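You operate a simulated robot arm through the tools that you are given. There is no shell and no other tool. Be economical: measure what you need, move in short steps, check, and stop when the job is done.

You are at the controls of a simulated two-armed robot. One attempt, no reset.

Task
Take the square steel tray on the long island bench top and put it away on the fitting bench top. Open the left packing drawer, take the yellow tape roll on the sorting bench top and put it away inside and shut the drawer again. Open the top blue drawer, put the grey pipe coupling on the sorting bench top away inside, then shut the drawer. Put the carton that says "rings" from the top of the blue chest on the top of the wooden box and the carton marked "bolts" on the top of the small steel table. Any order will do. Set down upright: grey pipe coupling, carton.

Only the result counts: the job must be done as asked and must still hold three seconds after the hand-in. Knocking over, shifting, dropping, spilling or breaking anything else fails it.

Robot
Two 7-joint arms with vacuum grippers on one trunk, on a base that drives. Base frame: it is fixed to the floor where the robot stands at the start and does not move with it; the origin is under the middle of the robot, x ahead of it, y to its left, z up; the surface under the hand at the start is at about z = 0.8. Units: m, degrees, N and s.
The left shoulder is at the start at [0.07, 0.174, 1.129], the right one opposite. With the tool pointing down near the work surface each hand reaches from about 0.32 to 0.8 m from the robot's upright axis, wherever it stands, measured 20 degrees to its own side. Places, roughly: brown carton, white carton [-7.5, -5.5, 1]; drawer chest [-7.5, -6, 0.7]; drawer pack [-4.5, 2.3, 0.6]; fitting bench top [-7.4, 0.4, 0.8]; grey pipe coupling (5x5x6 cm) [-0.1, 2.2, 0.8]; left packing drawer [-4.5, 2.2, 0.7]; square steel tray (24x18x4 cm) [0.7, 0, 0.8]; top blue drawer [-7.4, -6, 0.8]; top of the small steel table [-5.8, -4.4, 0.8]; top of the wooden box [-4.6, -2, 0.9]; yellow tape roll (7x7x4 cm) [1.3, 2.2, 0.8]. Payload 3.5 kg a hand.
Tool frame (each hand has its own): the origin (TCP) lies in the middle of the cups' lips, and z points out of the cups. The gripper has 2 cups of 0.032 m across, covering 0.032 by 0.08 m (tool x, y); the bellows give 0.01 m. With the vacuum on, a cup seals on a smooth face that it is pressed against (1 to 4 N); it does not hold porous or soft things. The pull reaches 76 N.
Orientation is that of the tool frame in the base frame, as [roll, pitch, yaw] about the fixed x, y, z axes, in that order (R = Rz(yaw) Ry(pitch) Rx(roll)). With the cups facing straight down, the tool's x points along the base's -x, its y along +y and its z along -z.

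Tools
- The arms move only by the tool nudge_tool. It takes "left_motion", "right_motion" or both (then of equal length, played together; a hand with none holds still); each is a list of rows, each a list of 6 numbers: the shift along the tool's x, y, z in m, then the turn, a rotation vector about the tool's x, y, z in degrees. In form: [[x, y, z, ax, ay, az], ...]. A call has 1 to 12 rows; each row shifts and turns the commanded pose from where the row before left it, along the tool's axes as they then stand. "left_valve" and "right_valve" are, for a hand that has rows, the vacuum: 1 switches it on, 0 off, set as the call begins (left out, the last holds). A row lasts 0.2 s, in which the tool goes at most 0.05 m and 8.6 degrees; a call with a longer step from one row to the next is refused whole, and so is a gripper value outside its range. A pose out of reach is approached as far as the arm can. The call stops where the force on the tool passes 40 N (or 10 N more than at its start, if that is more) or the arm is blocked; 0.2 s more then pass. The pull builds up within a second once a cup has sealed. Time passes only in rows, and 0.2 s behind the last, so rows that do not move give it time. It gives the time, the measured TCP pose, the force on the tool (base axes) and the pull of the vacuum at its end, in the units of the frame above (readings bear some noise), with the torque about the TCP (base axes, N m) and any sound that the robot's microphone picked up.
- Cameras (640 x 400 px; columns grow to the right, rows downward): "scene" is now at [0.1233, -0.0084, 1.4385]; the picture's right is [-0.13, -0.99, 0.00], its down [-0.69, 0.09, -0.72] and it looks along [0.71, -0.09, -0.70] (base axes); focal length 290 px, centre (320, 200). "left" rides on the left gripper at [0.074, -0.019, -0.11] in its tool frame; the picture's right is [0.25, 0.97, 0.00], its down [-0.77, 0.20, -0.60] and it looks along [-0.58, 0.15, 0.80] (tool axes); focal length 218 px, centre (320, 200). "right" rides on the right gripper at [0.074, 0.019, -0.11] in its tool frame; the picture's right is [-0.25, 0.97, 0.00], its down [-0.77, -0.20, -0.60] and it looks along [-0.58, -0.15, 0.80] (tool axes); focal length 218 px, centre (320, 200). There is no depth. A picture from a camera that has moved, and an enlarged one, comes with that camera's place and axes in the base frame and with its lens. The place of the scene camera against the robot may be out by one fixed shift of up to 0.012 m in any direction.
- grab_frame(camera): a new picture of that camera. It takes no simulated time.
- slide_trunk(by): slides the trunk up (or, below 0, down) by that many m; the arms and the scene camera ride with it, the base frame stays. It gives what a move gives, with no picture.
- drive_base(legs): drives the robot by 1 to 6 legs, each [ahead, turn to the left] in m and degrees, along the robot's own axes; the way and the turn of a leg run together, so that a leg with both is an arc; at most 1.5 m and 180 degrees a leg. The arms and the cameras ride along, it lands a little off, and it stops where it bumps. It gives what a move gives.
- head_to(pan, tilt): turns the head with the scene camera to pan (to the left, within 86 degrees either way) and tilt (down, from -29 to 69), counted from straight ahead of the robot. It gives what a move gives.
- enlarge(camera, box): a new picture of the part [left, top, right, bottom] of that camera's present view, enlarged. It takes no simulated time.
- hand_in(): hands the job in; it is judged then, once.

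Work in short steps. Places have to be worked out from the pictures, the camera data and where the tool is seen: move nearer, look again, correct. Check each grasp and each placing, and mend what went wrong. You have 207 turns and 202 pictures in all, those below and enlarged ones among them. Switch the vacuum off and draw the arms clear of the work before you hand the job in, unless the task says otherwise; then end with one line.

The tools are called after "Call:" as name(argument=value, ...) on one line, values as JSON. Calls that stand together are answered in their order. nudge_tool: Moves the arms, as the interface text tells. Its arguments: {"type":"object","properties":{"left_motion":{"type":"array","items":{"type":"array","items":{"type":"number"}}},"left_valve":{"type":"number"},"right_motion":{"type":"array","items":{"type":"array","items":{"type":"number"}}},"right_valve":{"type":"number"}},"required":[]} The other tools are called the same way: slide_trunk (by) slides the trunk up or down; drive_base (legs) drives the base; head_to (pan, tilt) turns the head that bears the scene camera; grab_frame (camera) takes a picture; enlarge (camera, box) takes an enlarged picture of a part of a camera's view; hand_in () hands the job in.

At the start:

```text
time: 0.0
left_ee_pos: [0.5501, 0.2454, 1.094]
left_tcp_rot: [179.9, 0.0, 180.0]
left_contact_force: [-0.4, 0.0, 0.6]
left_torque: [-0.02, 0.0, 0.04]
left_pull: 0.0
right_ee_pos: [0.4992, -0.2955, 1.0217]
right_tcp_rot: [179.9, 0.0, 180.0]
right_contact_force: [-1.3, 0.3, 0.0]
right_torque: [0.01, -0.01, -0.01]
right_pull: 0.0
trunk travel left (down, up): [-0.625, 0.215]
robot x, y, heading: [-0.0006, 0.0001, 0.1]
head pan, tilt: [-7.5, 44.2]
```

scene: 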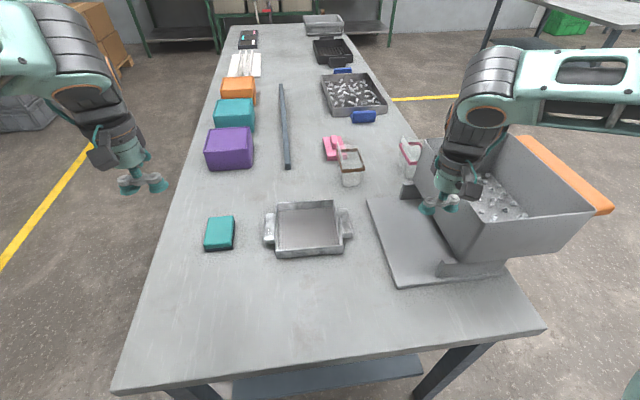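
right: 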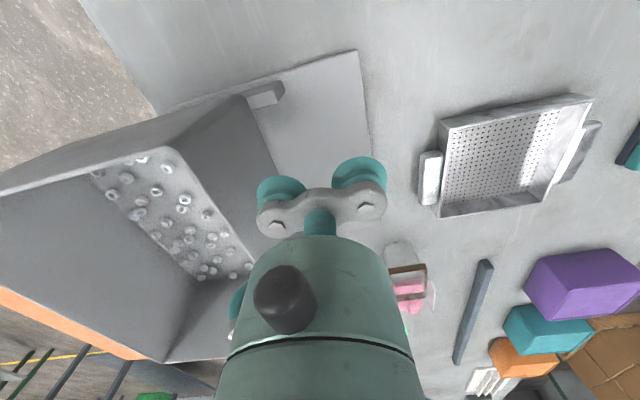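
left: 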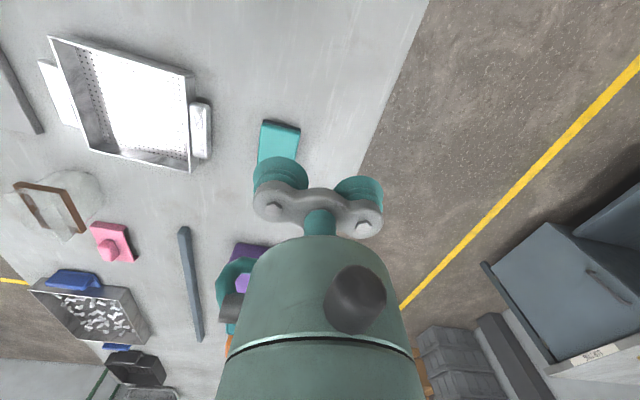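

The tray seems to have a perforated floor and two side lugs. I look closer at it before choosing a grasp.

Call:
enlarge(camera="scene", box=[240, 180, 380, 270])

Call:
enlarge(camera="right", box=[400, 70, 640, 230])

```text
4.44 times, centred on (310, 225) of scene
camera zoom: at [0.1233, -0.0084, 1.4385], right [-0.13, -0.99, 0.0], down [-0.69, 0.09, -0.72], along [0.71, -0.09, -0.7], focal length 1289 px, centre (364, 89)
```

zoom: 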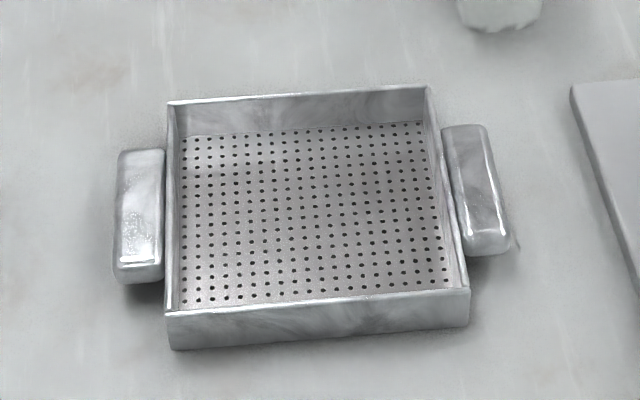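

```text
2.50 times, centred on (520, 150) of right
camera zoom: at [0.4234, -0.2771, 1.1319], right [0.25, 0.97, 0.0], down [0.77, -0.2, 0.6], along [0.58, -0.15, -0.8], focal length 546 px, centre (-180, 325)
```

zoom: 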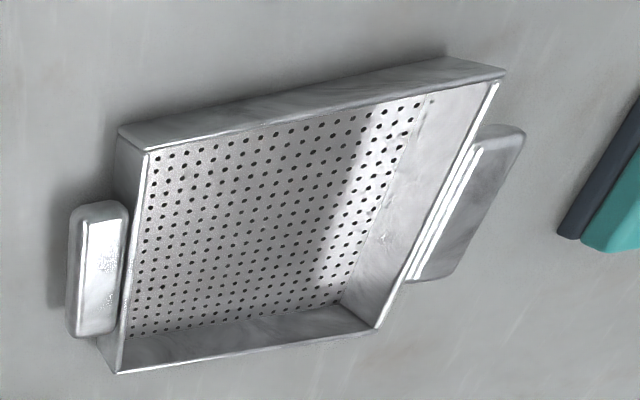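

Tray centre is about (0.647, -0.043), with side lugs at about (0.644,-0.148) and (0.65,0.063), tops near 0.83. I bring the hands above the lugs, then turn them 90° so that the cup pairs run along the lugs.

Call:
nudge_tool(left_motion=[[-0.02, -0.0366, 0.018, 0, 0, 0], [-0.02, -0.0366, 0.018, 0, 0, 0], [-0.02, -0.0366, 0.018, 0, 0, 0], [-0.02, -0.0366, 0.018, 0, 0, 0], [-0.02, -0.0366, 0.018, 0, 0, 0]], right_motion=[[-0.029, 0.0294, 0, 0, 0, 0], [-0.029, 0.0294, 0, 0, 0, 0], [-0.029, 0.0294, 0, 0, 0, 0], [-0.029, 0.0294, 0, 0, 0, 0], [-0.029, 0.0294, 0, 0, 0, 0]])

Call:
nudge_tool(left_motion=[[0, 0, 0, 0, 0, 8.1], [0, 0, 0, 0, 0, 8.1], [0, 0, 0, 0, 0, 8.1], [0, 0, 0, 0, 0, 8.1], [0, 0, 0, 0, 0, 8.1], [0, 0, 0, 0, 0, 8.1], [0, 0, 0, 0, 0, 8.1], [0, 0, 0, 0, 0, 8.1], [0, 0, 0, 0, 0, 8.1], [0, 0, 0, 0, 0, 8.1], [0, 0, 0, 0, 0, 8.1]], right_motion=[[0, 0, 0, 0, 0, -8.1], [0, 0, 0, 0, 0, -8.1], [0, 0, 0, 0, 0, -8.1], [0, 0, 0, 0, 0, -8.1], [0, 0, 0, 0, 0, -8.1], [0, 0, 0, 0, 0, -8.1], [0, 0, 0, 0, 0, -8.1], [0, 0, 0, 0, 0, -8.1], [0, 0, 0, 0, 0, -8.1], [0, 0, 0, 0, 0, -8.1], [0, 0, 0, 0, 0, -8.1]])

Call:
grab_frame(camera="left")

Call:
grab_frame(camera="right")

Call:
grab_frame(camera="scene")

```text
time: 1.2
left_ee_pos: [0.6508, 0.061, 1.0026]
left_tcp_rot: [-180.0, -0.2, 180.0]
left_contact_force: [-0.1, 0.1, -0.5]
left_torque: [-0.04, 0.04, 0.04]
left_pull: 0.1
right_ee_pos: [0.6445, -0.1497, 1.0212]
right_tcp_rot: [179.9, -0.2, -180.0]
right_contact_force: [0.4, -0.1, 0.0]
right_torque: [0.0, 0.05, -0.02]
right_pull: 0.0
trunk travel left (down, up): [-0.625, 0.215]
robot x, y, heading: [0.0029, 0.002, -0.1]
head pan, tilt: [-7.5, 44.2]
```

```text
time: 3.6
left_ee_pos: [0.6505, 0.062, 1.003]
left_tcp_rot: [-180.0, 0.0, 90.9]
left_contact_force: [0.3, 0.5, 0.2]
left_torque: [-0.03, 0.03, 0.0]
left_pull: 0.0
right_ee_pos: [0.6444, -0.1503, 1.0231]
right_tcp_rot: [-180.0, 0.0, -90.8]
right_contact_force: [0.0, 0.3, -0.9]
right_torque: [0.0, 0.01, 0.01]
right_pull: 0.0
trunk travel left (down, up): [-0.625, 0.215]
robot x, y, heading: [-0.0011, -0.0011, -0.1]
head pan, tilt: [-7.5, 44.2]
```

```text
196 pictures are left
camera left: at [0.6297, 0.1358, 1.1141], right [0.96, 0.27, 0.0], down [0.21, -0.77, 0.6], along [0.16, -0.58, -0.8], focal length 218 px, centre (320, 200)
```

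left: 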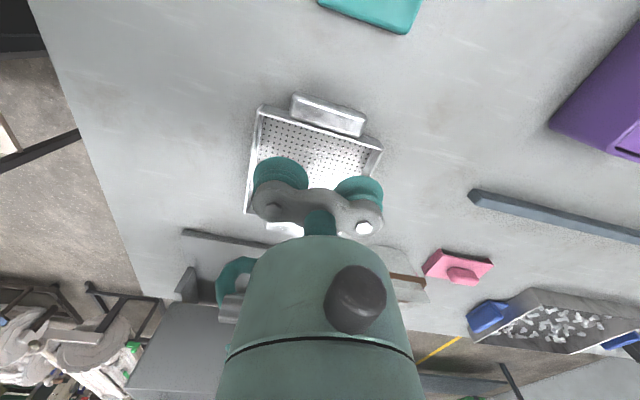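

```text
195 pictures are left
camera right: at [0.6217, -0.2227, 1.1316], right [-0.96, 0.27, 0.0], down [0.21, 0.77, 0.6], along [0.16, 0.58, -0.8], focal length 218 px, centre (320, 200)
```

right: 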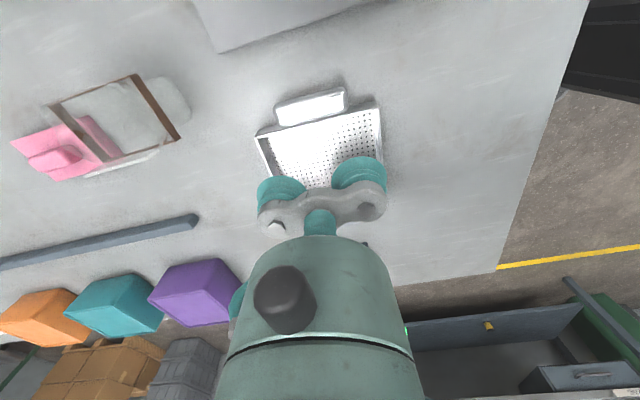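

```text
194 pictures are left
camera scene: at [0.1234, -0.0083, 1.4385], right [-0.13, -0.99, 0.0], down [-0.69, 0.09, -0.72], along [0.71, -0.09, -0.7], focal length 290 px, centre (320, 200)
```

scene: 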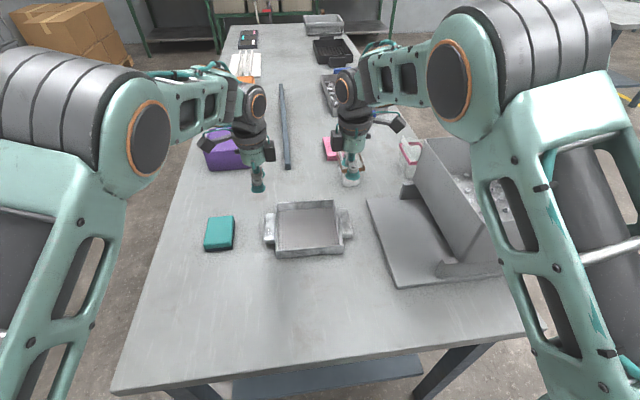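

I enlarge the lugs from both hand cameras to measure their tops.

Call:
enlarge(camera="left", box=[240, 80, 400, 180])

Call:
enlarge(camera="right", box=[240, 75, 400, 175])

```text
4.00 times, centred on (320, 130) of left
camera zoom: at [0.6297, 0.1358, 1.1141], right [0.96, 0.27, 0.0], down [0.21, -0.77, 0.6], along [0.16, -0.58, -0.8], focal length 873 px, centre (320, 480)
```

zoom: 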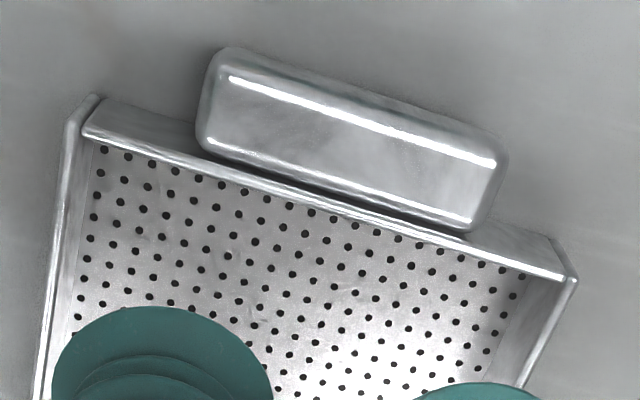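

```text
4.00 times, centred on (320, 125) of right
camera zoom: at [0.6217, -0.2227, 1.1316], right [-0.96, 0.27, 0.0], down [0.21, 0.77, 0.6], along [0.16, 0.58, -0.8], focal length 873 px, centre (320, 500)
```

zoom: 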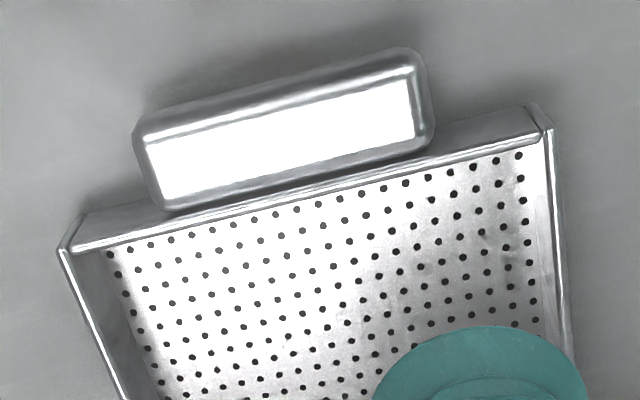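

The lug tops come out about 9 cm long and 2–3 cm wide, centred near (0.663,0.059) and (0.655,-0.150), with the tray turned about -2°. I align with them and go down to about 0.86.

Call:
nudge_tool(left_motion=[[-0.003, 0.0128, 0, 0, 0, 2.9], [0, 0, 0.045, 0, 0, 0], [0, 0, 0.045, 0, 0, 0], [0, 0, 0.045, 0, 0, 0], [0, 0, 0.008, 0, 0, 0]], right_motion=[[0, -0.0106, 0.0, 0, 0, 1.2], [0, 0, 0.045, 0, 0, 0], [0, 0, 0.045, 0, 0, 0], [0, 0, 0.045, 0, 0, 0], [0, 0, 0.028, 0, 0, 0]])

Call:
grab_frame(camera="left")

Call:
grab_frame(camera="right")

Call:
enlarge(camera="scene", box=[230, 160, 390, 260])

```text
time: 4.8
left_ee_pos: [0.6632, 0.0594, 0.8602]
left_tcp_rot: [180.0, 0.0, 88.0]
left_contact_force: [-0.2, 0.6, -0.8]
left_torque: [-0.01, 0.0, 0.02]
left_pull: 0.0
right_ee_pos: [0.6527, -0.1527, 0.8579]
right_tcp_rot: [180.0, 0.0, -92.1]
right_contact_force: [0.0, 0.2, -0.3]
right_torque: [-0.01, 0.02, -0.03]
right_pull: 0.0
trunk travel left (down, up): [-0.625, 0.215]
robot x, y, heading: [0.0013, 0.0001, 0.4]
head pan, tilt: [-7.5, 44.2]
```

```text
191 pictures are left
camera left: at [0.6466, 0.1341, 0.9705], right [0.98, 0.22, 0.0], down [0.17, -0.78, 0.6], along [0.13, -0.59, -0.8], focal length 218 px, centre (320, 200)
```

left: 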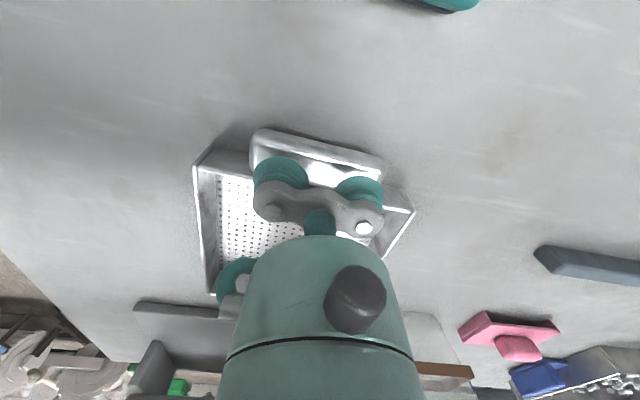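

```text
190 pictures are left
camera right: at [0.6306, -0.2247, 0.9676], right [-0.96, 0.29, 0.0], down [0.23, 0.76, 0.6], along [0.17, 0.58, -0.8], focal length 218 px, centre (320, 200)
```

right: 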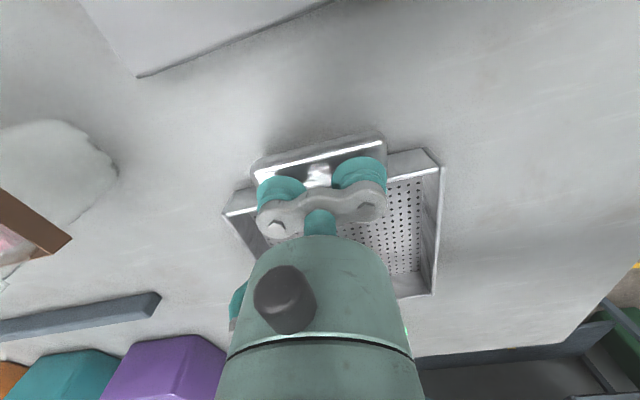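

```text
4.00 times, centred on (310, 210) of scene
camera zoom: at [0.1233, -0.0084, 1.4386], right [-0.13, -0.99, 0.0], down [-0.69, 0.09, -0.72], along [0.71, -0.09, -0.7], focal length 1160 px, centre (360, 160)
```

zoom: 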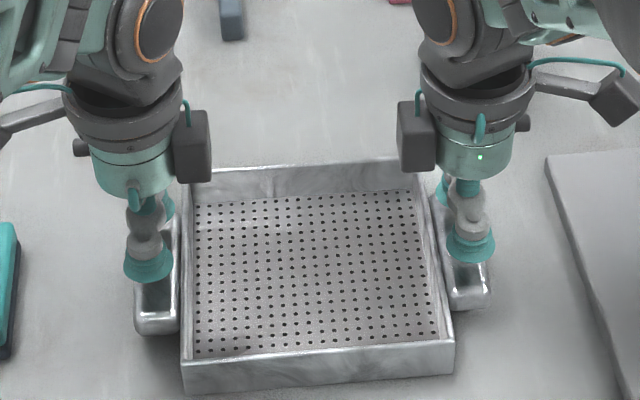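

Call:
enlarge(camera="left", box=[230, 110, 430, 235])

Call:
enlarge(camera="right", box=[230, 110, 430, 235])

```text
3.20 times, centred on (330, 172) of left
camera zoom: at [0.6466, 0.1341, 0.9705], right [0.98, 0.22, 0.0], down [0.17, -0.78, 0.6], along [0.13, -0.59, -0.8], focal length 698 px, centre (288, 288)
```

zoom: 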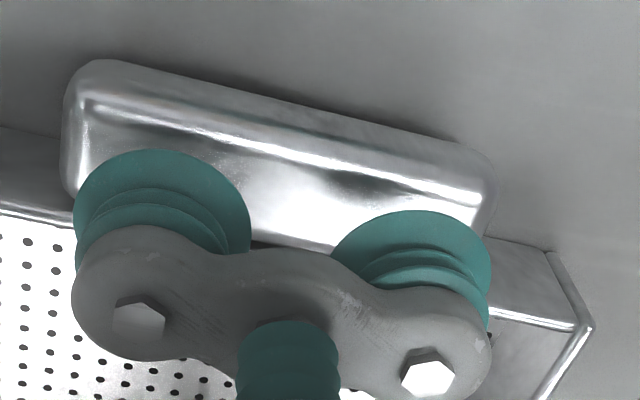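

```text
3.20 times, centred on (330, 172) of right
camera zoom: at [0.6306, -0.2247, 0.9676], right [-0.96, 0.29, 0.0], down [0.23, 0.76, 0.6], along [0.17, 0.58, -0.8], focal length 698 px, centre (288, 288)
```

zoom: 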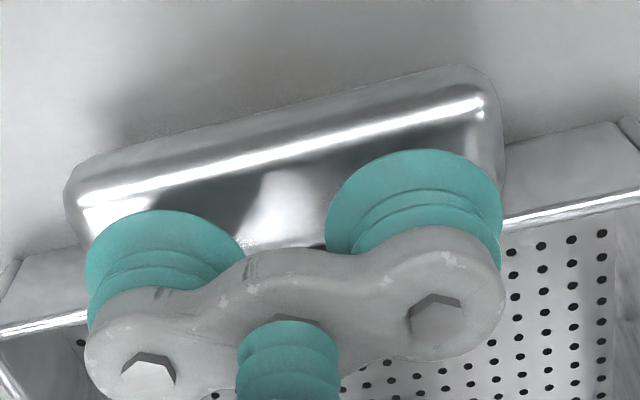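

Triangulation puts the lug tops at z ≈ 0.828. I go down with the vacuum on and press lightly.

Call:
nudge_tool(left_motion=[[0, 0, 0.026, 0, 0, 0], [0, 0, 0.005, 0, 0, 0], [0, 0, 0.003, 0, 0, 0], [0, 0, 0, 0, 0, 0], [0, 0, 0, 0, 0, 0], [0, 0, 0, 0, 0, 0]], right_motion=[[-0.0015, 0, 0.024, 0, 0, 0], [0, 0, 0.005, 0, 0, 0], [0, 0, 0.003, 0, 0, 0], [0, 0, 0, 0, 0, 0], [0, 0, 0, 0, 0, 0], [0, 0, 0, 0, 0, 0]], left_valve=1, right_valve=1)

```text
time: 6.2
left_ee_pos: [0.6581, 0.06, 0.8327]
left_tcp_rot: [179.5, 0.0, 88.0]
left_contact_force: [10.9, 2.0, 21.3]
left_torque: [-0.1, 0.17, -0.34]
left_pull: 76.0
right_ee_pos: [0.6497, -0.1482, 0.8319]
right_tcp_rot: [-179.6, -0.1, -92.1]
right_contact_force: [4.8, -4.1, 21.9]
right_torque: [0.2, -0.13, 0.7]
right_pull: 75.5
trunk travel left (down, up): [-0.625, 0.215]
robot x, y, heading: [-0.0006, -0.002, 0.3]
head pan, tilt: [-7.5, 44.2]
```

Both lugs are sealed (pull about 76). I lift both hands together.

Call:
nudge_tool(left_motion=[[0, 0, -0.01, 0, 0, 0], [0, 0, -0.015, 0, 0, 0], [0, 0, -0.02, 0, 0, 0], [0, 0, -0.02, 0, 0, 0], [0, 0, -0.02, 0, 0, 0], [0, 0, -0.02, 0, 0, 0], [0, 0, -0.02, 0, 0, 0], [0, 0, -0.02, 0, 0, 0], [0, 0, -0.02, 0, 0, 0]], right_motion=[[0, 0, -0.01, 0, 0, 0], [0, 0, -0.015, 0, 0, 0], [0, 0, -0.02, 0, 0, 0], [0, 0, -0.02, 0, 0, 0], [0, 0, -0.02, 0, 0, 0], [0, 0, -0.02, 0, 0, 0], [0, 0, -0.02, 0, 0, 0], [0, 0, -0.02, 0, 0, 0], [0, 0, -0.02, 0, 0, 0]])

Call:
grab_frame(camera="scene")

```text
time: 8.2
left_ee_pos: [0.6621, 0.0595, 0.9932]
left_tcp_rot: [179.9, 0.0, 88.1]
left_contact_force: [1.4, 14.2, -4.5]
left_torque: [0.05, 0.2, 0.06]
left_pull: 75.3
right_ee_pos: [0.6532, -0.1472, 0.992]
right_tcp_rot: [-180.0, 0.1, -92.0]
right_contact_force: [-1.2, -14.3, 0.8]
right_torque: [0.73, -0.25, 0.26]
right_pull: 75.8
trunk travel left (down, up): [-0.625, 0.215]
robot x, y, heading: [-0.0002, 0.0011, 0.1]
head pan, tilt: [-7.5, 44.2]
```

```text
186 pictures are left
camera scene: at [0.1227, -0.0083, 1.4385], right [-0.13, -0.99, 0.0], down [-0.69, 0.09, -0.72], along [0.71, -0.09, -0.7], focal length 290 px, centre (320, 200)
```

scene: 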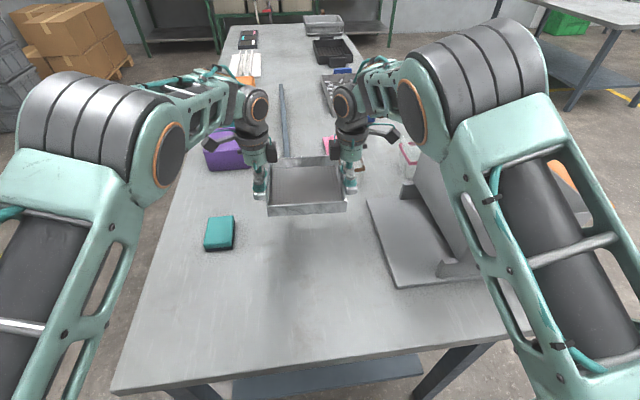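

The tray is off the bench. I ease the hands apart a little to relax the squeeze and look to the left and right before driving.

Call:
nudge_tool(left_motion=[[0.0015, 0, 0, 0, 0, 0], [0, 0, 0, 0, 0, 0]], right_motion=[[0.0015, 0, 0, 0, 0, 0], [0, 0, 0, 0, 0, 0]])

Call:
head_to(pan=80, tilt=15)

Call:
grab_frame(camera="scene")

Call:
head_to(pan=-80, tilt=15)

Call:
grab_frame(camera="scene")

```text
time: 8.8
left_ee_pos: [0.6631, 0.0595, 0.9924]
left_tcp_rot: [180.0, 0.0, 87.9]
left_contact_force: [-0.1, -9.0, -3.1]
left_torque: [0.02, 0.0, 1.05]
left_pull: 75.4
right_ee_pos: [0.6538, -0.1479, 0.9909]
right_tcp_rot: [-180.0, 0.1, -91.9]
right_contact_force: [-0.7, 8.2, -1.3]
right_torque: [0.29, 0.02, -0.88]
right_pull: 75.3
trunk travel left (down, up): [-0.625, 0.215]
robot x, y, heading: [-0.0032, 0.0037, 0.1]
head pan, tilt: [-7.5, 44.2]
```

```text
time: 10.4
left_ee_pos: [0.6616, 0.0601, 0.991]
left_tcp_rot: [179.9, 0.1, 87.7]
left_contact_force: [-0.3, -35.6, -1.8]
left_torque: [0.14, -0.06, -0.16]
left_pull: 75.3
right_ee_pos: [0.6539, -0.147, 0.9908]
right_tcp_rot: [-180.0, 0.1, -91.9]
right_contact_force: [0.8, 36.0, -1.4]
right_torque: [-0.01, 0.03, 0.35]
right_pull: 75.9
trunk travel left (down, up): [-0.625, 0.215]
robot x, y, heading: [0.0021, 0.001, -0.0]
head pan, tilt: [80.0, 15.0]
```

```text
185 pictures are left
camera scene: at [0.0585, 0.0943, 1.4842], right [0.98, -0.17, 0.0], down [-0.05, -0.26, -0.97], along [0.17, 0.95, -0.26], focal length 290 px, centre (320, 200)
```

scene: 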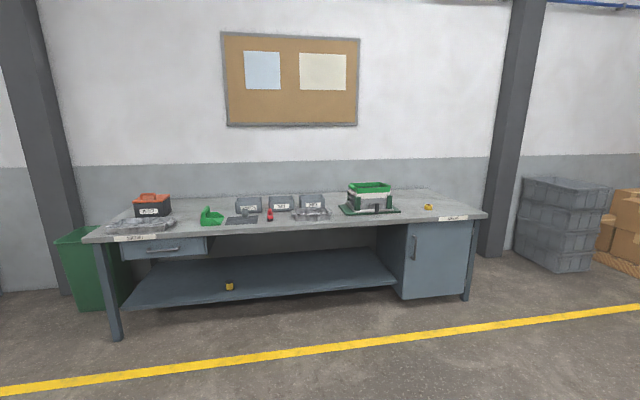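

```text
time: 12.9
left_ee_pos: [0.6639, 0.0604, 0.9918]
left_tcp_rot: [-179.9, 0.1, 88.0]
left_contact_force: [0.1, -36.5, -1.6]
left_torque: [0.27, 0.0, 0.03]
left_pull: 75.5
right_ee_pos: [0.6532, -0.1478, 0.991]
right_tcp_rot: [180.0, 0.0, -92.0]
right_contact_force: [1.5, 36.3, -1.6]
right_torque: [-0.2, -0.02, 0.17]
right_pull: 75.2
trunk travel left (down, up): [-0.625, 0.215]
robot x, y, heading: [0.0024, -0.0007, -0.1]
head pan, tilt: [-80.0, 15.0]
```

```text
184 pictures are left
camera scene: at [0.0584, -0.0896, 1.4842], right [-0.98, -0.17, 0.0], down [-0.05, 0.25, -0.97], along [0.17, -0.95, -0.26], focal length 290 px, centre (320, 200)
```

scene: 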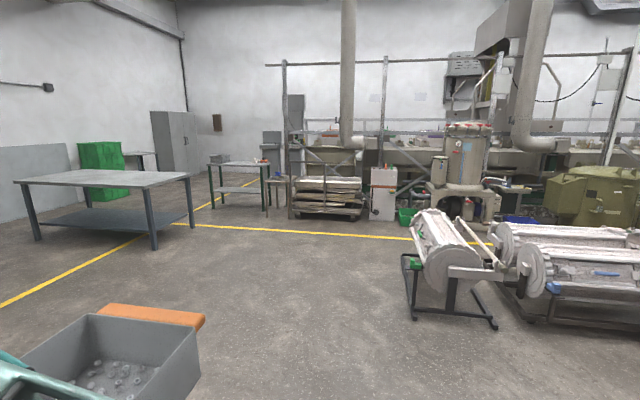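

Sideways pull is now the other way (36 N), so I take back most of that spread. Then I back up 0.6 m from the bench.

Call:
nudge_tool(left_motion=[[-0.001, 0, 0, 0, 0, 0], [0, 0, 0, 0, 0, 0], [0, 0, 0, 0, 0, 0]], right_motion=[[-0.001, 0, 0, 0, 0, 0], [0, 0, 0, 0, 0, 0], [0, 0, 0, 0, 0, 0]])

Call:
drive_base(legs=[[-0.6, 0]])

Call:
head_to(pan=86, tilt=20)

Call:
grab_frame(camera="scene")

```text
time: 13.7
left_ee_pos: [0.6635, 0.0601, 0.9909]
left_tcp_rot: [-180.0, 0.0, 88.0]
left_contact_force: [0.4, -29.6, -1.9]
left_torque: [0.2, 0.03, -0.12]
left_pull: 75.7
right_ee_pos: [0.6552, -0.1499, 0.9917]
right_tcp_rot: [179.9, 0.0, -92.1]
right_contact_force: [-1.7, 28.2, -2.5]
right_torque: [-0.17, -0.05, 0.63]
right_pull: 75.8
trunk travel left (down, up): [-0.625, 0.215]
robot x, y, heading: [-0.0039, -0.0004, 0.3]
head pan, tilt: [-80.0, 15.0]
```

```text
time: 15.5
left_ee_pos: [0.4218, 0.0791, 1.0026]
left_tcp_rot: [179.3, 1.3, 90.2]
left_contact_force: [-1.7, 0.8, 1.5]
left_torque: [0.01, -0.08, 0.03]
left_pull: 0.1
right_ee_pos: [0.4081, -0.1478, 1.0113]
right_tcp_rot: [-178.0, 0.1, -92.2]
right_contact_force: [-0.6, 0.4, -3.7]
right_torque: [-0.5, 0.02, 0.08]
right_pull: 75.1
trunk travel left (down, up): [-0.625, 0.215]
robot x, y, heading: [-0.2166, -0.0012, 0.1]
head pan, tilt: [-80.0, 15.0]
stopped in leg 1: the robot was blocked; the commanded pose is now the measured one
```

```text
time: 18.1
left_ee_pos: [0.4277, 0.0749, 1.0051]
left_tcp_rot: [179.1, 1.7, 90.1]
left_contact_force: [0.1, 0.4, -0.3]
left_torque: [0.01, 0.01, 0.01]
left_pull: 0.1
right_ee_pos: [0.4158, -0.148, 1.0054]
right_tcp_rot: [-178.5, 0.1, -92.2]
right_contact_force: [0.1, 1.4, -4.5]
right_torque: [-0.23, 0.0, 0.03]
right_pull: 75.2
trunk travel left (down, up): [-0.625, 0.215]
robot x, y, heading: [-0.2216, -0.0019, -0.0]
head pan, tilt: [85.9, 20.0]
```

```text
183 pictures are left
camera scene: at [-0.1386, 0.095, 1.4787], right [1.0, -0.07, -0.02], down [-0.05, -0.34, -0.94], along [0.06, 0.94, -0.34], focal length 290 px, centre (320, 200)
```

scene: 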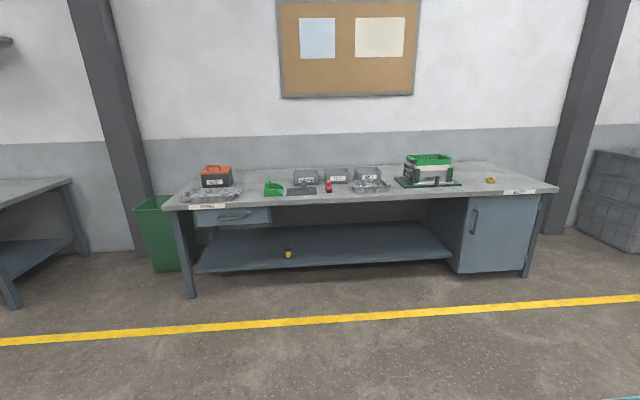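

The drive was blocked at about 0.22 m and the left cup let go; the right one still holds. I look at the tray and at what is around the robot.

Call:
head_to(pan=0, tilt=50)

Call:
grab_frame(camera="scene")

Call:
grab_frame(camera="left")

Call:
grab_frame(camera="right")

```text
time: 19.7
left_ee_pos: [0.4282, 0.0759, 1.007]
left_tcp_rot: [178.9, 1.7, 90.2]
left_contact_force: [0.4, 0.4, 0.1]
left_torque: [0.02, -0.01, 0.0]
left_pull: 0.0
right_ee_pos: [0.4161, -0.1485, 1.0048]
right_tcp_rot: [-178.5, 0.1, -92.1]
right_contact_force: [-0.3, -1.1, -4.5]
right_torque: [-0.24, 0.03, 0.08]
right_pull: 75.8
trunk travel left (down, up): [-0.625, 0.215]
robot x, y, heading: [-0.2225, 0.0008, -0.2]
head pan, tilt: [0.0, 50.0]
```

```text
182 pictures are left
camera scene: at [-0.0691, 0.0023, 1.4314], right [0.0, -1.0, 0.0], down [-0.78, 0.0, -0.62], along [0.62, 0.0, -0.78], focal length 290 px, centre (320, 200)
```

scene: 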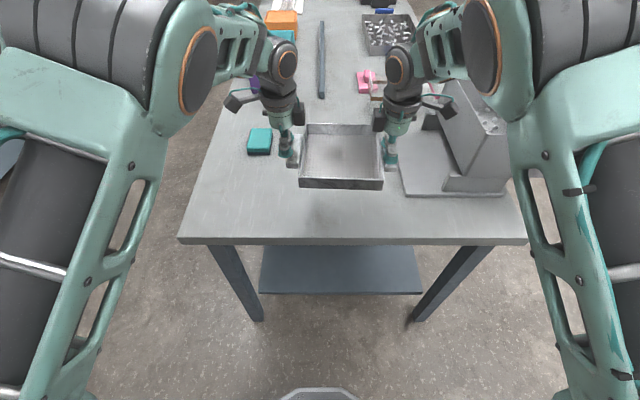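

```text
181 pictures are left
camera left: at [0.407, 0.1518, 1.1152], right [0.97, 0.26, 0.01], down [0.19, -0.75, 0.63], along [0.17, -0.61, -0.78], focal length 218 px, centre (320, 200)
```

left: 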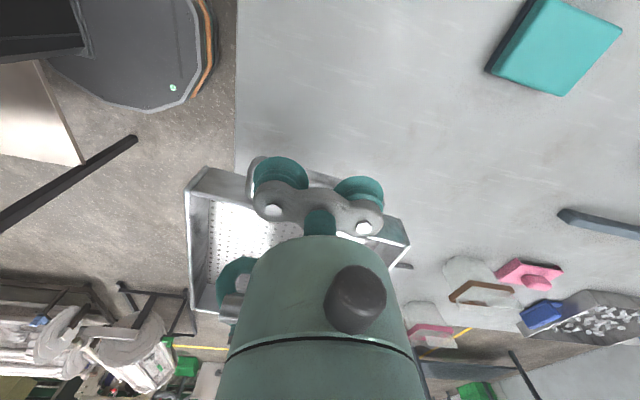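

```text
180 pictures are left
camera right: at [0.3881, -0.2218, 1.1138], right [-0.96, 0.29, -0.02], down [0.22, 0.76, 0.61], along [0.2, 0.58, -0.79], focal length 218 px, centre (320, 200)
```

right: 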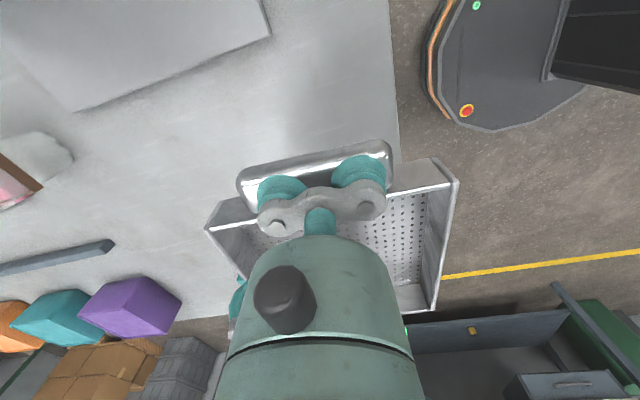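

The right hand alone holds the light tray (4.5 N, small torque), and likely the closed two-arm chain caused the stop. I switch the left off and take it away, carrying with the right hand alone.

Call:
nudge_tool(left_motion=[[0, 0, -0.03, 0, 0, 0], [0, 0, -0.04, 0, 0, 0], [0.04, 0, 0, 0, 0, 0], [0.04, 0, 0, 0, 0, 0], [0.04, 0, 0, 0, 0, 0]], left_valve=0)

Call:
drive_base(legs=[[-0.4, 0]])

Call:
grab_frame(camera="scene")

```text
time: 20.5
left_ee_pos: [0.4025, 0.1064, 1.0908]
left_tcp_rot: [177.3, 1.3, 89.4]
left_contact_force: [0.4, -0.1, 0.5]
left_torque: [-0.04, -0.04, 0.01]
left_pull: 0.1
right_ee_pos: [0.3895, -0.1545, 1.015]
right_tcp_rot: [-177.5, 0.8, -93.2]
right_contact_force: [-0.6, 0.4, -3.4]
right_torque: [-0.3, 0.0, 0.05]
right_pull: 75.5
trunk travel left (down, up): [-0.625, 0.215]
robot x, y, heading: [-0.2175, 0.0011, 0.1]
head pan, tilt: [0.0, 50.0]
stopped in row 4 (left hand): the arm was blocked; the commanded pose is now the measured one
```

```text
time: 21.2
left_ee_pos: [0.3662, 0.1118, 1.1175]
left_tcp_rot: [174.6, 3.1, 90.4]
left_contact_force: [0.3, -0.5, 0.0]
left_torque: [0.0, -0.02, 0.02]
left_pull: 0.0
right_ee_pos: [0.3569, -0.1683, 1.0344]
right_tcp_rot: [-175.6, 3.0, -94.9]
right_contact_force: [-0.4, 0.7, -3.2]
right_torque: [-0.42, 0.04, 0.05]
right_pull: 75.4
trunk travel left (down, up): [-0.625, 0.215]
robot x, y, heading: [-0.2188, -0.0004, 0.0]
head pan, tilt: [0.0, 50.0]
stopped in leg 1: the robot was blocked; the commanded pose is now the measured one
```

```text
179 pictures are left
camera scene: at [-0.0751, 0.0022, 1.4315], right [0.0, -1.0, 0.0], down [-0.78, 0.0, -0.63], along [0.63, 0.0, -0.78], focal length 290 px, centre (320, 200)
```

scene: 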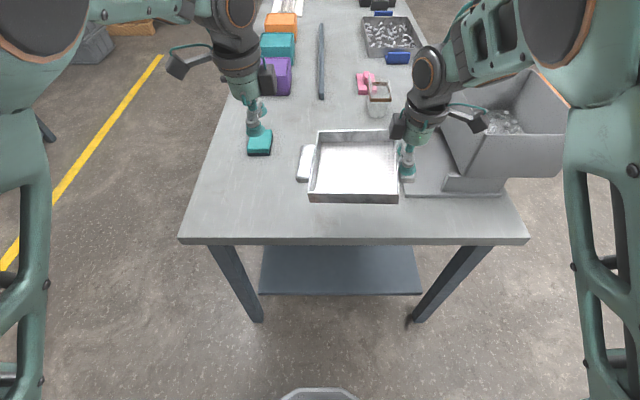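

Something blocks the base at x ≈ -0.22. I look rear-left and rear-right for the obstacle.

Call:
head_to(pan=86, tilt=45)

Call:
grab_frame(camera="scene")

Call:
head_to(pan=-86, tilt=45)

Call:
grab_frame(camera="scene")

```text
time: 22.8
left_ee_pos: [0.3673, 0.1119, 1.1132]
left_tcp_rot: [174.8, 3.1, 90.5]
left_contact_force: [0.6, -0.2, -0.3]
left_torque: [0.01, 0.03, 0.0]
left_pull: 0.1
right_ee_pos: [0.3585, -0.1662, 1.0325]
right_tcp_rot: [-175.8, 3.1, -95.0]
right_contact_force: [-0.7, -0.1, -4.0]
right_torque: [-0.39, 0.08, 0.06]
right_pull: 75.3
trunk travel left (down, up): [-0.625, 0.215]
robot x, y, heading: [-0.2192, 0.0015, 0.1]
head pan, tilt: [85.9, 45.0]
```

```text
178 pictures are left
camera scene: at [-0.143, 0.0836, 1.4396], right [1.0, -0.07, -0.02], down [-0.06, -0.71, -0.71], along [0.04, 0.71, -0.71], focal length 290 px, centre (320, 200)
```

scene: 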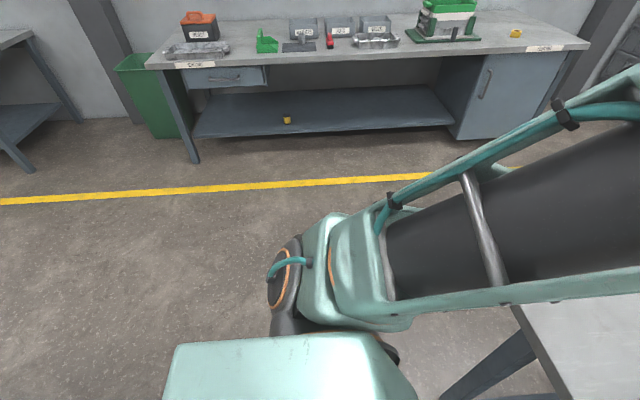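

```text
time: 25.4
left_ee_pos: [0.3689, 0.1113, 1.1159]
left_tcp_rot: [174.7, 3.2, 90.3]
left_contact_force: [0.8, -0.3, 0.2]
left_torque: [-0.04, -0.04, 0.02]
left_pull: 0.1
right_ee_pos: [0.359, -0.1651, 1.0335]
right_tcp_rot: [-175.5, 3.1, -94.9]
right_contact_force: [0.7, -0.9, -4.2]
right_torque: [-0.39, 0.04, 0.05]
right_pull: 75.5
trunk travel left (down, up): [-0.625, 0.215]
robot x, y, heading: [-0.2187, -0.0021, 0.2]
head pan, tilt: [-85.9, 45.0]
```

```text
177 pictures are left
camera scene: at [-0.1426, -0.0787, 1.4397], right [-1.0, -0.07, 0.02], down [-0.07, 0.71, -0.71], along [0.04, -0.71, -0.71], focal length 290 px, centre (320, 200)
```

scene: 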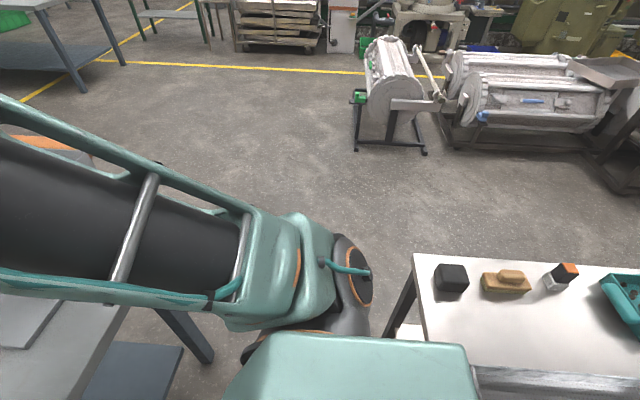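

There is a bench right behind (front edge x ≈ -0.375), so this is an aisle: I must turn in the middle of it and leave to the left. First I raise the trunk, then drive forward to the start spot.

Call:
slide_trunk(by=0.1)

Call:
drive_base(legs=[[0.2, 0]])

Call:
head_to(pan=0, tilt=45)

Call:
grab_frame(camera="scene")

```text
time: 26.7
left_ee_pos: [0.3689, 0.112, 1.2149]
left_tcp_rot: [174.8, 3.2, 90.5]
left_contact_force: [0.1, -0.6, -0.3]
left_torque: [-0.02, -0.01, 0.03]
left_pull: 0.1
right_ee_pos: [0.3595, -0.1651, 1.1324]
right_tcp_rot: [-175.7, 3.1, -94.9]
right_contact_force: [-0.4, 0.1, -3.6]
right_torque: [-0.43, 0.02, 0.03]
right_pull: 76.0
trunk travel left (down, up): [-0.725, 0.115]
robot x, y, heading: [-0.2208, -0.003, 0.1]
head pan, tilt: [-85.9, 45.0]
```

```text
time: 28.3
left_ee_pos: [0.572, 0.1103, 1.2102]
left_tcp_rot: [175.0, 2.6, 90.0]
left_contact_force: [0.2, 0.5, -0.3]
left_torque: [0.05, 0.08, -0.01]
left_pull: 0.0
right_ee_pos: [0.5636, -0.1583, 1.1294]
right_tcp_rot: [-175.8, 2.4, -94.0]
right_contact_force: [0.5, -0.2, -4.4]
right_torque: [-0.46, 0.09, -0.01]
right_pull: 75.2
trunk travel left (down, up): [-0.725, 0.115]
robot x, y, heading: [-0.0182, 0.0015, 0.3]
head pan, tilt: [-85.9, 45.0]
```

```text
time: 29.9
left_ee_pos: [0.5616, 0.1109, 1.214]
left_tcp_rot: [174.6, 2.7, 90.0]
left_contact_force: [0.3, -0.2, -0.4]
left_torque: [0.01, 0.02, -0.02]
left_pull: 0.0
right_ee_pos: [0.5567, -0.159, 1.1326]
right_tcp_rot: [-175.4, 2.5, -94.2]
right_contact_force: [0.1, 0.3, -4.3]
right_torque: [-0.43, 0.05, 0.04]
right_pull: 75.5
trunk travel left (down, up): [-0.725, 0.115]
robot x, y, heading: [-0.021, 0.0031, 0.3]
head pan, tilt: [0.0, 45.0]
```

```text
176 pictures are left
camera scene: at [0.1037, 0.0033, 1.5374], right [0.0, -1.0, 0.0], down [-0.71, 0.0, -0.71], along [0.71, 0.0, -0.71], focal length 290 px, centre (320, 200)
```

scene: 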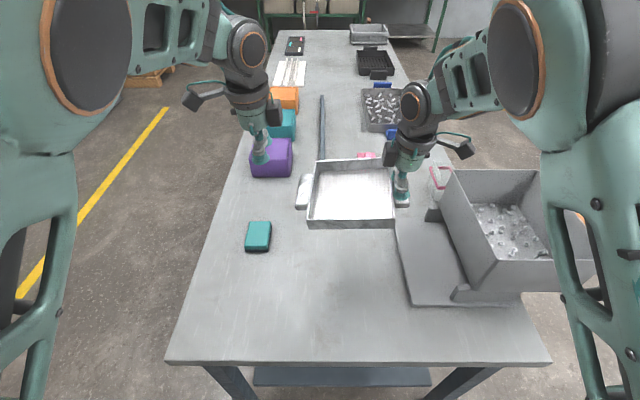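

The tray is well above everything. I turn left 90° in place.

Call:
drive_base(legs=[[0, 90]])

Call:
grab_frame(camera="scene")

```text
time: 34.2
left_ee_pos: [-0.137, 0.5829, 1.2138]
left_tcp_rot: [174.6, 2.6, -179.4]
left_contact_force: [-0.6, -0.1, 0.3]
left_torque: [-0.01, -0.03, 0.02]
left_pull: 0.0
right_ee_pos: [0.1341, 0.5783, 1.1328]
right_tcp_rot: [-175.6, 2.5, -3.4]
right_contact_force: [0.5, -0.3, -4.6]
right_torque: [-0.03, -0.42, 0.03]
right_pull: 75.3
trunk travel left (down, up): [-0.725, 0.115]
robot x, y, heading: [-0.0174, 0.0022, 90.8]
head pan, tilt: [0.0, 45.0]
```

```text
175 pictures are left
camera scene: at [-0.0297, 0.1345, 1.5373], right [1.0, 0.01, 0.0], down [0.01, -0.71, -0.71], along [-0.01, 0.71, -0.71], focal length 290 px, centre (320, 200)
```

scene: 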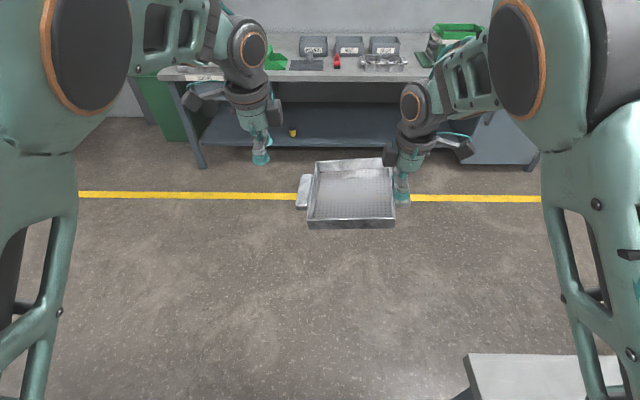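

I enlarge the sorting bench to find the grey coupling.

Call:
head_to(pan=0, tilt=20)

Call:
enlarge(camera="scene", box=[160, 130, 480, 290])

```text
time: 35.1
left_ee_pos: [-0.1366, 0.5823, 1.2149]
left_tcp_rot: [174.7, 2.4, -179.4]
left_contact_force: [-0.4, 0.0, 0.2]
left_torque: [0.01, 0.01, 0.02]
left_pull: 0.1
right_ee_pos: [0.1341, 0.5781, 1.1316]
right_tcp_rot: [-175.5, 2.6, -3.5]
right_contact_force: [0.5, -0.1, -3.9]
right_torque: [-0.06, -0.42, 0.07]
right_pull: 75.7
trunk travel left (down, up): [-0.725, 0.115]
robot x, y, heading: [-0.0183, 0.0028, 90.7]
head pan, tilt: [0.0, 20.0]
```

```text
2.00 times, centred on (320, 210) of scene
camera zoom: at [-0.0302, 0.1463, 1.5759], right [1.0, 0.01, 0.0], down [0.01, -0.34, -0.94], along [-0.01, 0.94, -0.34], focal length 580 px, centre (320, 180)
```

zoom: 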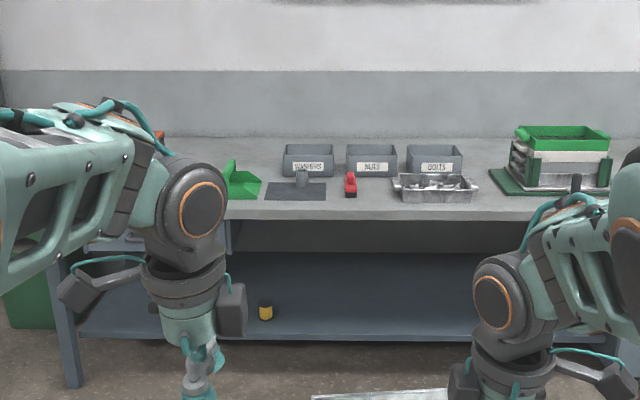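

The coupling is the grey cylinder at about (-0.12, 2.20). I drive to about (0.15, 1.58), so that it sits at the left hand and clear of the tray.

Call:
drive_base(legs=[[0, -7], [0.8, 0], [0.78, 0], [0, 6.5]])

Call:
head_to(pan=15, tilt=45)

Call:
grab_frame(camera="scene")

Call:
grab_frame(camera="left")

```text
time: 44.3
left_ee_pos: [0.076, 2.1642, 1.2141]
left_tcp_rot: [174.6, 2.4, 178.3]
left_contact_force: [0.0, 0.1, 0.3]
left_torque: [-0.01, 0.03, -0.02]
left_pull: 0.0
right_ee_pos: [0.3465, 2.15, 1.1323]
right_tcp_rot: [-175.5, 2.8, -5.8]
right_contact_force: [-0.4, -0.7, -4.1]
right_torque: [-0.11, -0.45, 0.03]
right_pull: 76.0
trunk travel left (down, up): [-0.725, 0.115]
robot x, y, heading: [0.1672, 1.5791, 88.6]
head pan, tilt: [0.0, 20.0]
```

```text
time: 45.2
left_ee_pos: [0.0724, 2.1638, 1.2147]
left_tcp_rot: [174.7, 2.7, 178.4]
left_contact_force: [-0.5, -0.4, -0.8]
left_torque: [0.02, -0.01, 0.01]
left_pull: 0.1
right_ee_pos: [0.3435, 2.1504, 1.1332]
right_tcp_rot: [-175.6, 2.6, -5.7]
right_contact_force: [0.1, -0.1, -4.2]
right_torque: [-0.09, -0.43, 0.03]
right_pull: 75.0
trunk travel left (down, up): [-0.725, 0.115]
robot x, y, heading: [0.1691, 1.5772, 88.7]
head pan, tilt: [15.0, 45.0]
```

```text
173 pictures are left
camera scene: at [0.1413, 1.7108, 1.5374], right [0.97, 0.23, 0.0], down [0.17, -0.69, -0.71], along [-0.17, 0.69, -0.71], focal length 290 px, centre (320, 200)
```

scene: 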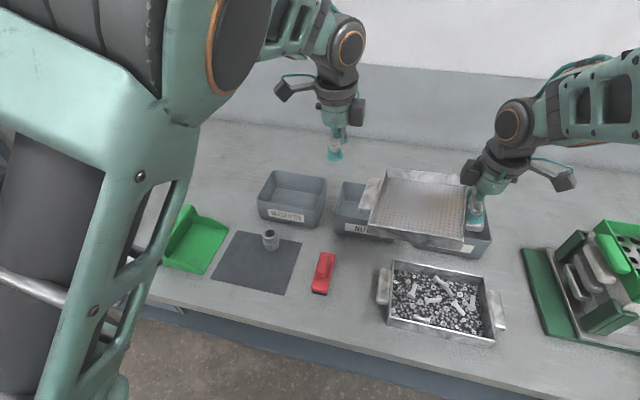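

```text
172 pictures are left
camera left: at [-0.006, 2.1377, 1.3191], right [-0.23, 0.97, 0.08], down [0.74, 0.12, 0.66], along [0.63, 0.21, -0.75], focal length 218 px, centre (320, 200)
```

left: 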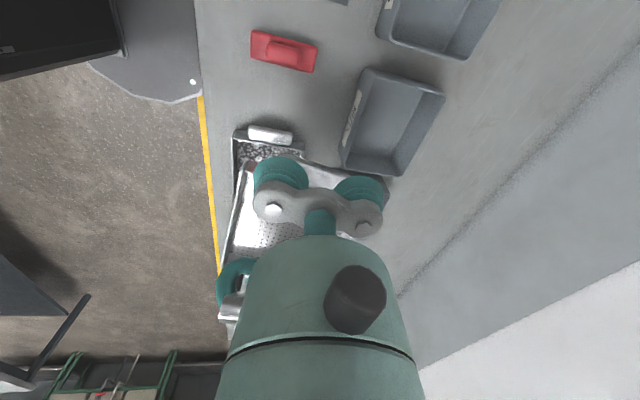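

Call:
enlarge(camera="scene", box=[230, 210, 310, 260])

```text
8.00 times, centred on (270, 235) of scene
camera zoom: at [0.1413, 1.7108, 1.5374], right [0.97, 0.23, 0.0], down [0.17, -0.69, -0.71], along [-0.17, 0.69, -0.71], focal length 2320 px, centre (720, -80)
```

zoom: 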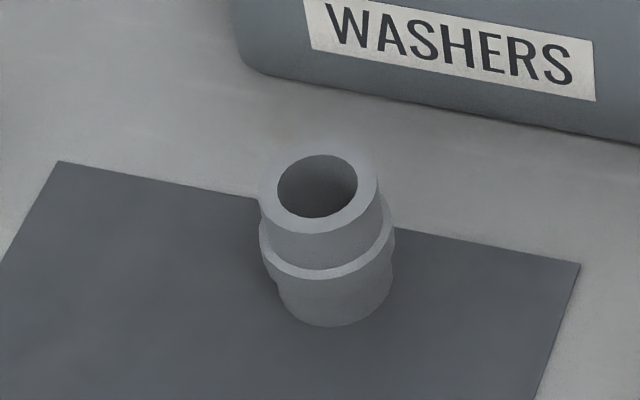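

The coupling is a hollow tube (hole about 3 cm, top ring about 4.5 cm) at roughly (-0.13, 2.20), so a cup has to sit centred on it. I level both hands and bring the left one above it for an exact look.

Call:
nudge_tool(left_motion=[[0, 0, 0, 5.3, 2.7, 0], [0.041, 0.008, 0.04, 0, 0, 0], [0.041, 0.008, 0.04, 0, 0, 0], [0.041, 0.008, 0.04, 0, 0, 0], [0.041, 0.008, 0.04, 0, 0, 0], [0.041, 0.008, 0.04, 0, 0, 0]], right_motion=[[0, 0, 0, -4.4, 2.6, 0], [0, 0, 0, 0, 0, 0], [0, 0, 0, 0, 0, 0], [0, 0, 0, 0, 0, 0], [0, 0, 0, 0, 0, 0], [0, 0, 0, 0, 0, 0]])

Call:
enlarge(camera="left", box=[240, 80, 400, 180])

Call:
grab_frame(camera="scene")

```text
refused: row 2 steps farther than a row can; nothing moved
```

```text
4.00 times, centred on (320, 130) of left
camera zoom: at [-0.006, 2.1377, 1.3191], right [-0.23, 0.97, 0.08], down [0.74, 0.12, 0.66], along [0.63, 0.21, -0.75], focal length 873 px, centre (320, 480)
```

zoom: 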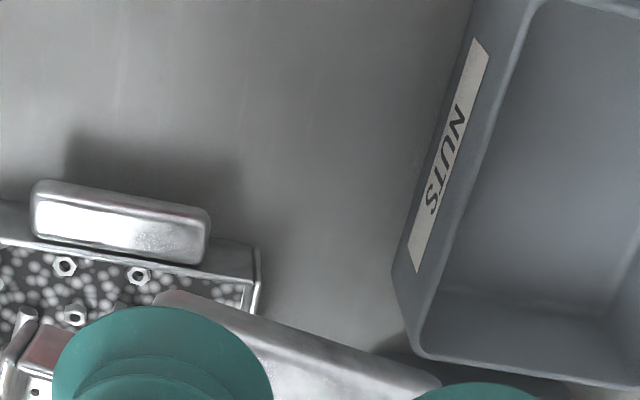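

```text
169 pictures are left
camera scene: at [0.1413, 1.7108, 1.5374], right [0.97, 0.23, 0.0], down [0.17, -0.69, -0.71], along [-0.17, 0.69, -0.71], focal length 290 px, centre (320, 200)
```

scene: 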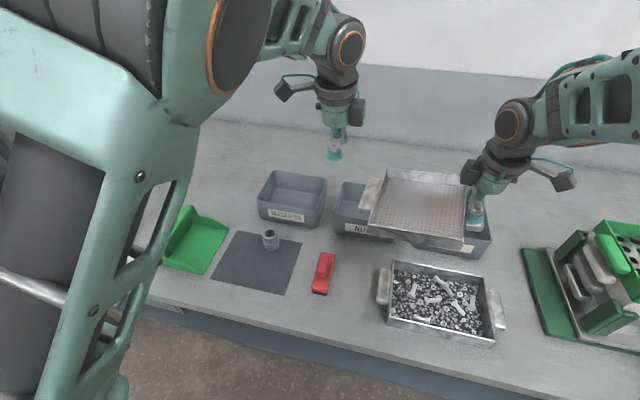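

Refused (steps were 0.058 m); I use smaller rows.

Call:
nudge_tool(left_motion=[[0, 0, 0, 5.3, 2.7, 0], [0.034, 0.0065, 0.033, 0, 0, 0], [0.034, 0.0065, 0.033, 0, 0, 0], [0.034, 0.0065, 0.033, 0, 0, 0], [0.034, 0.0065, 0.033, 0, 0, 0], [0.034, 0.0065, 0.033, 0, 0, 0], [0.034, 0.0065, 0.033, 0, 0, 0]], right_motion=[[0, 0, 0, -4.4, 2.6, 0], [0, 0, 0, 0, 0, 0], [0, 0, 0, 0, 0, 0], [0, 0, 0, 0, 0, 0], [0, 0, 0, 0, 0, 0], [0, 0, 0, 0, 0, 0], [0, 0, 0, 0, 0, 0]])

Call:
grab_frame(camera="left")

```text
time: 46.8
left_ee_pos: [-0.1263, 2.2115, 1.0143]
left_tcp_rot: [-180.0, 0.0, 178.5]
left_contact_force: [0.4, 0.0, -0.4]
left_torque: [0.02, -0.01, 0.0]
left_pull: 0.1
right_ee_pos: [0.3421, 2.1513, 1.131]
right_tcp_rot: [180.0, -0.2, -5.9]
right_contact_force: [-0.2, 0.0, -4.3]
right_torque: [-0.06, -0.43, 0.04]
right_pull: 75.9
trunk travel left (down, up): [-0.725, 0.115]
robot x, y, heading: [0.1677, 1.5786, 88.7]
head pan, tilt: [15.0, 45.0]
```

```text
168 pictures are left
camera left: at [-0.2018, 2.1946, 1.1249], right [-0.23, 0.97, 0.0], down [0.78, 0.18, 0.6], along [0.59, 0.14, -0.8], focal length 218 px, centre (320, 200)
```

left: 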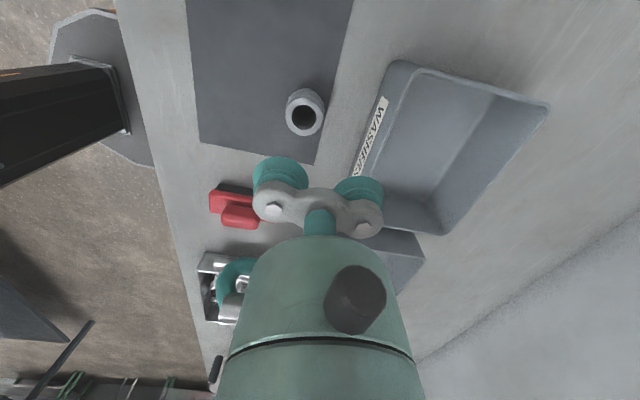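

Call:
enlarge(camera="left", box=[264, 77, 344, 147])

```text
5.71 times, centred on (304, 112) of left
camera zoom: at [-0.2018, 2.1946, 1.1249], right [-0.23, 0.97, 0.0], down [0.78, 0.18, 0.6], along [0.59, 0.14, -0.8], focal length 1247 px, centre (411, 703)
```

zoom: 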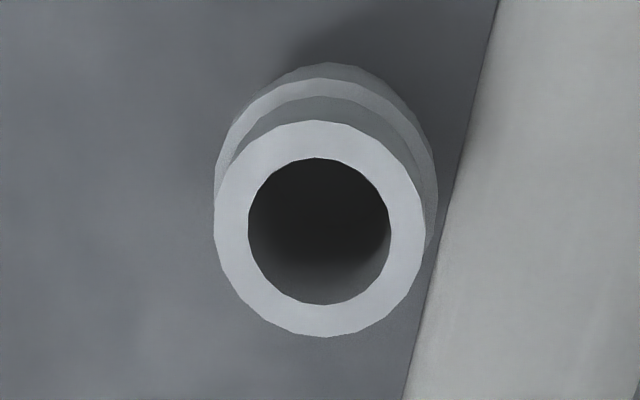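

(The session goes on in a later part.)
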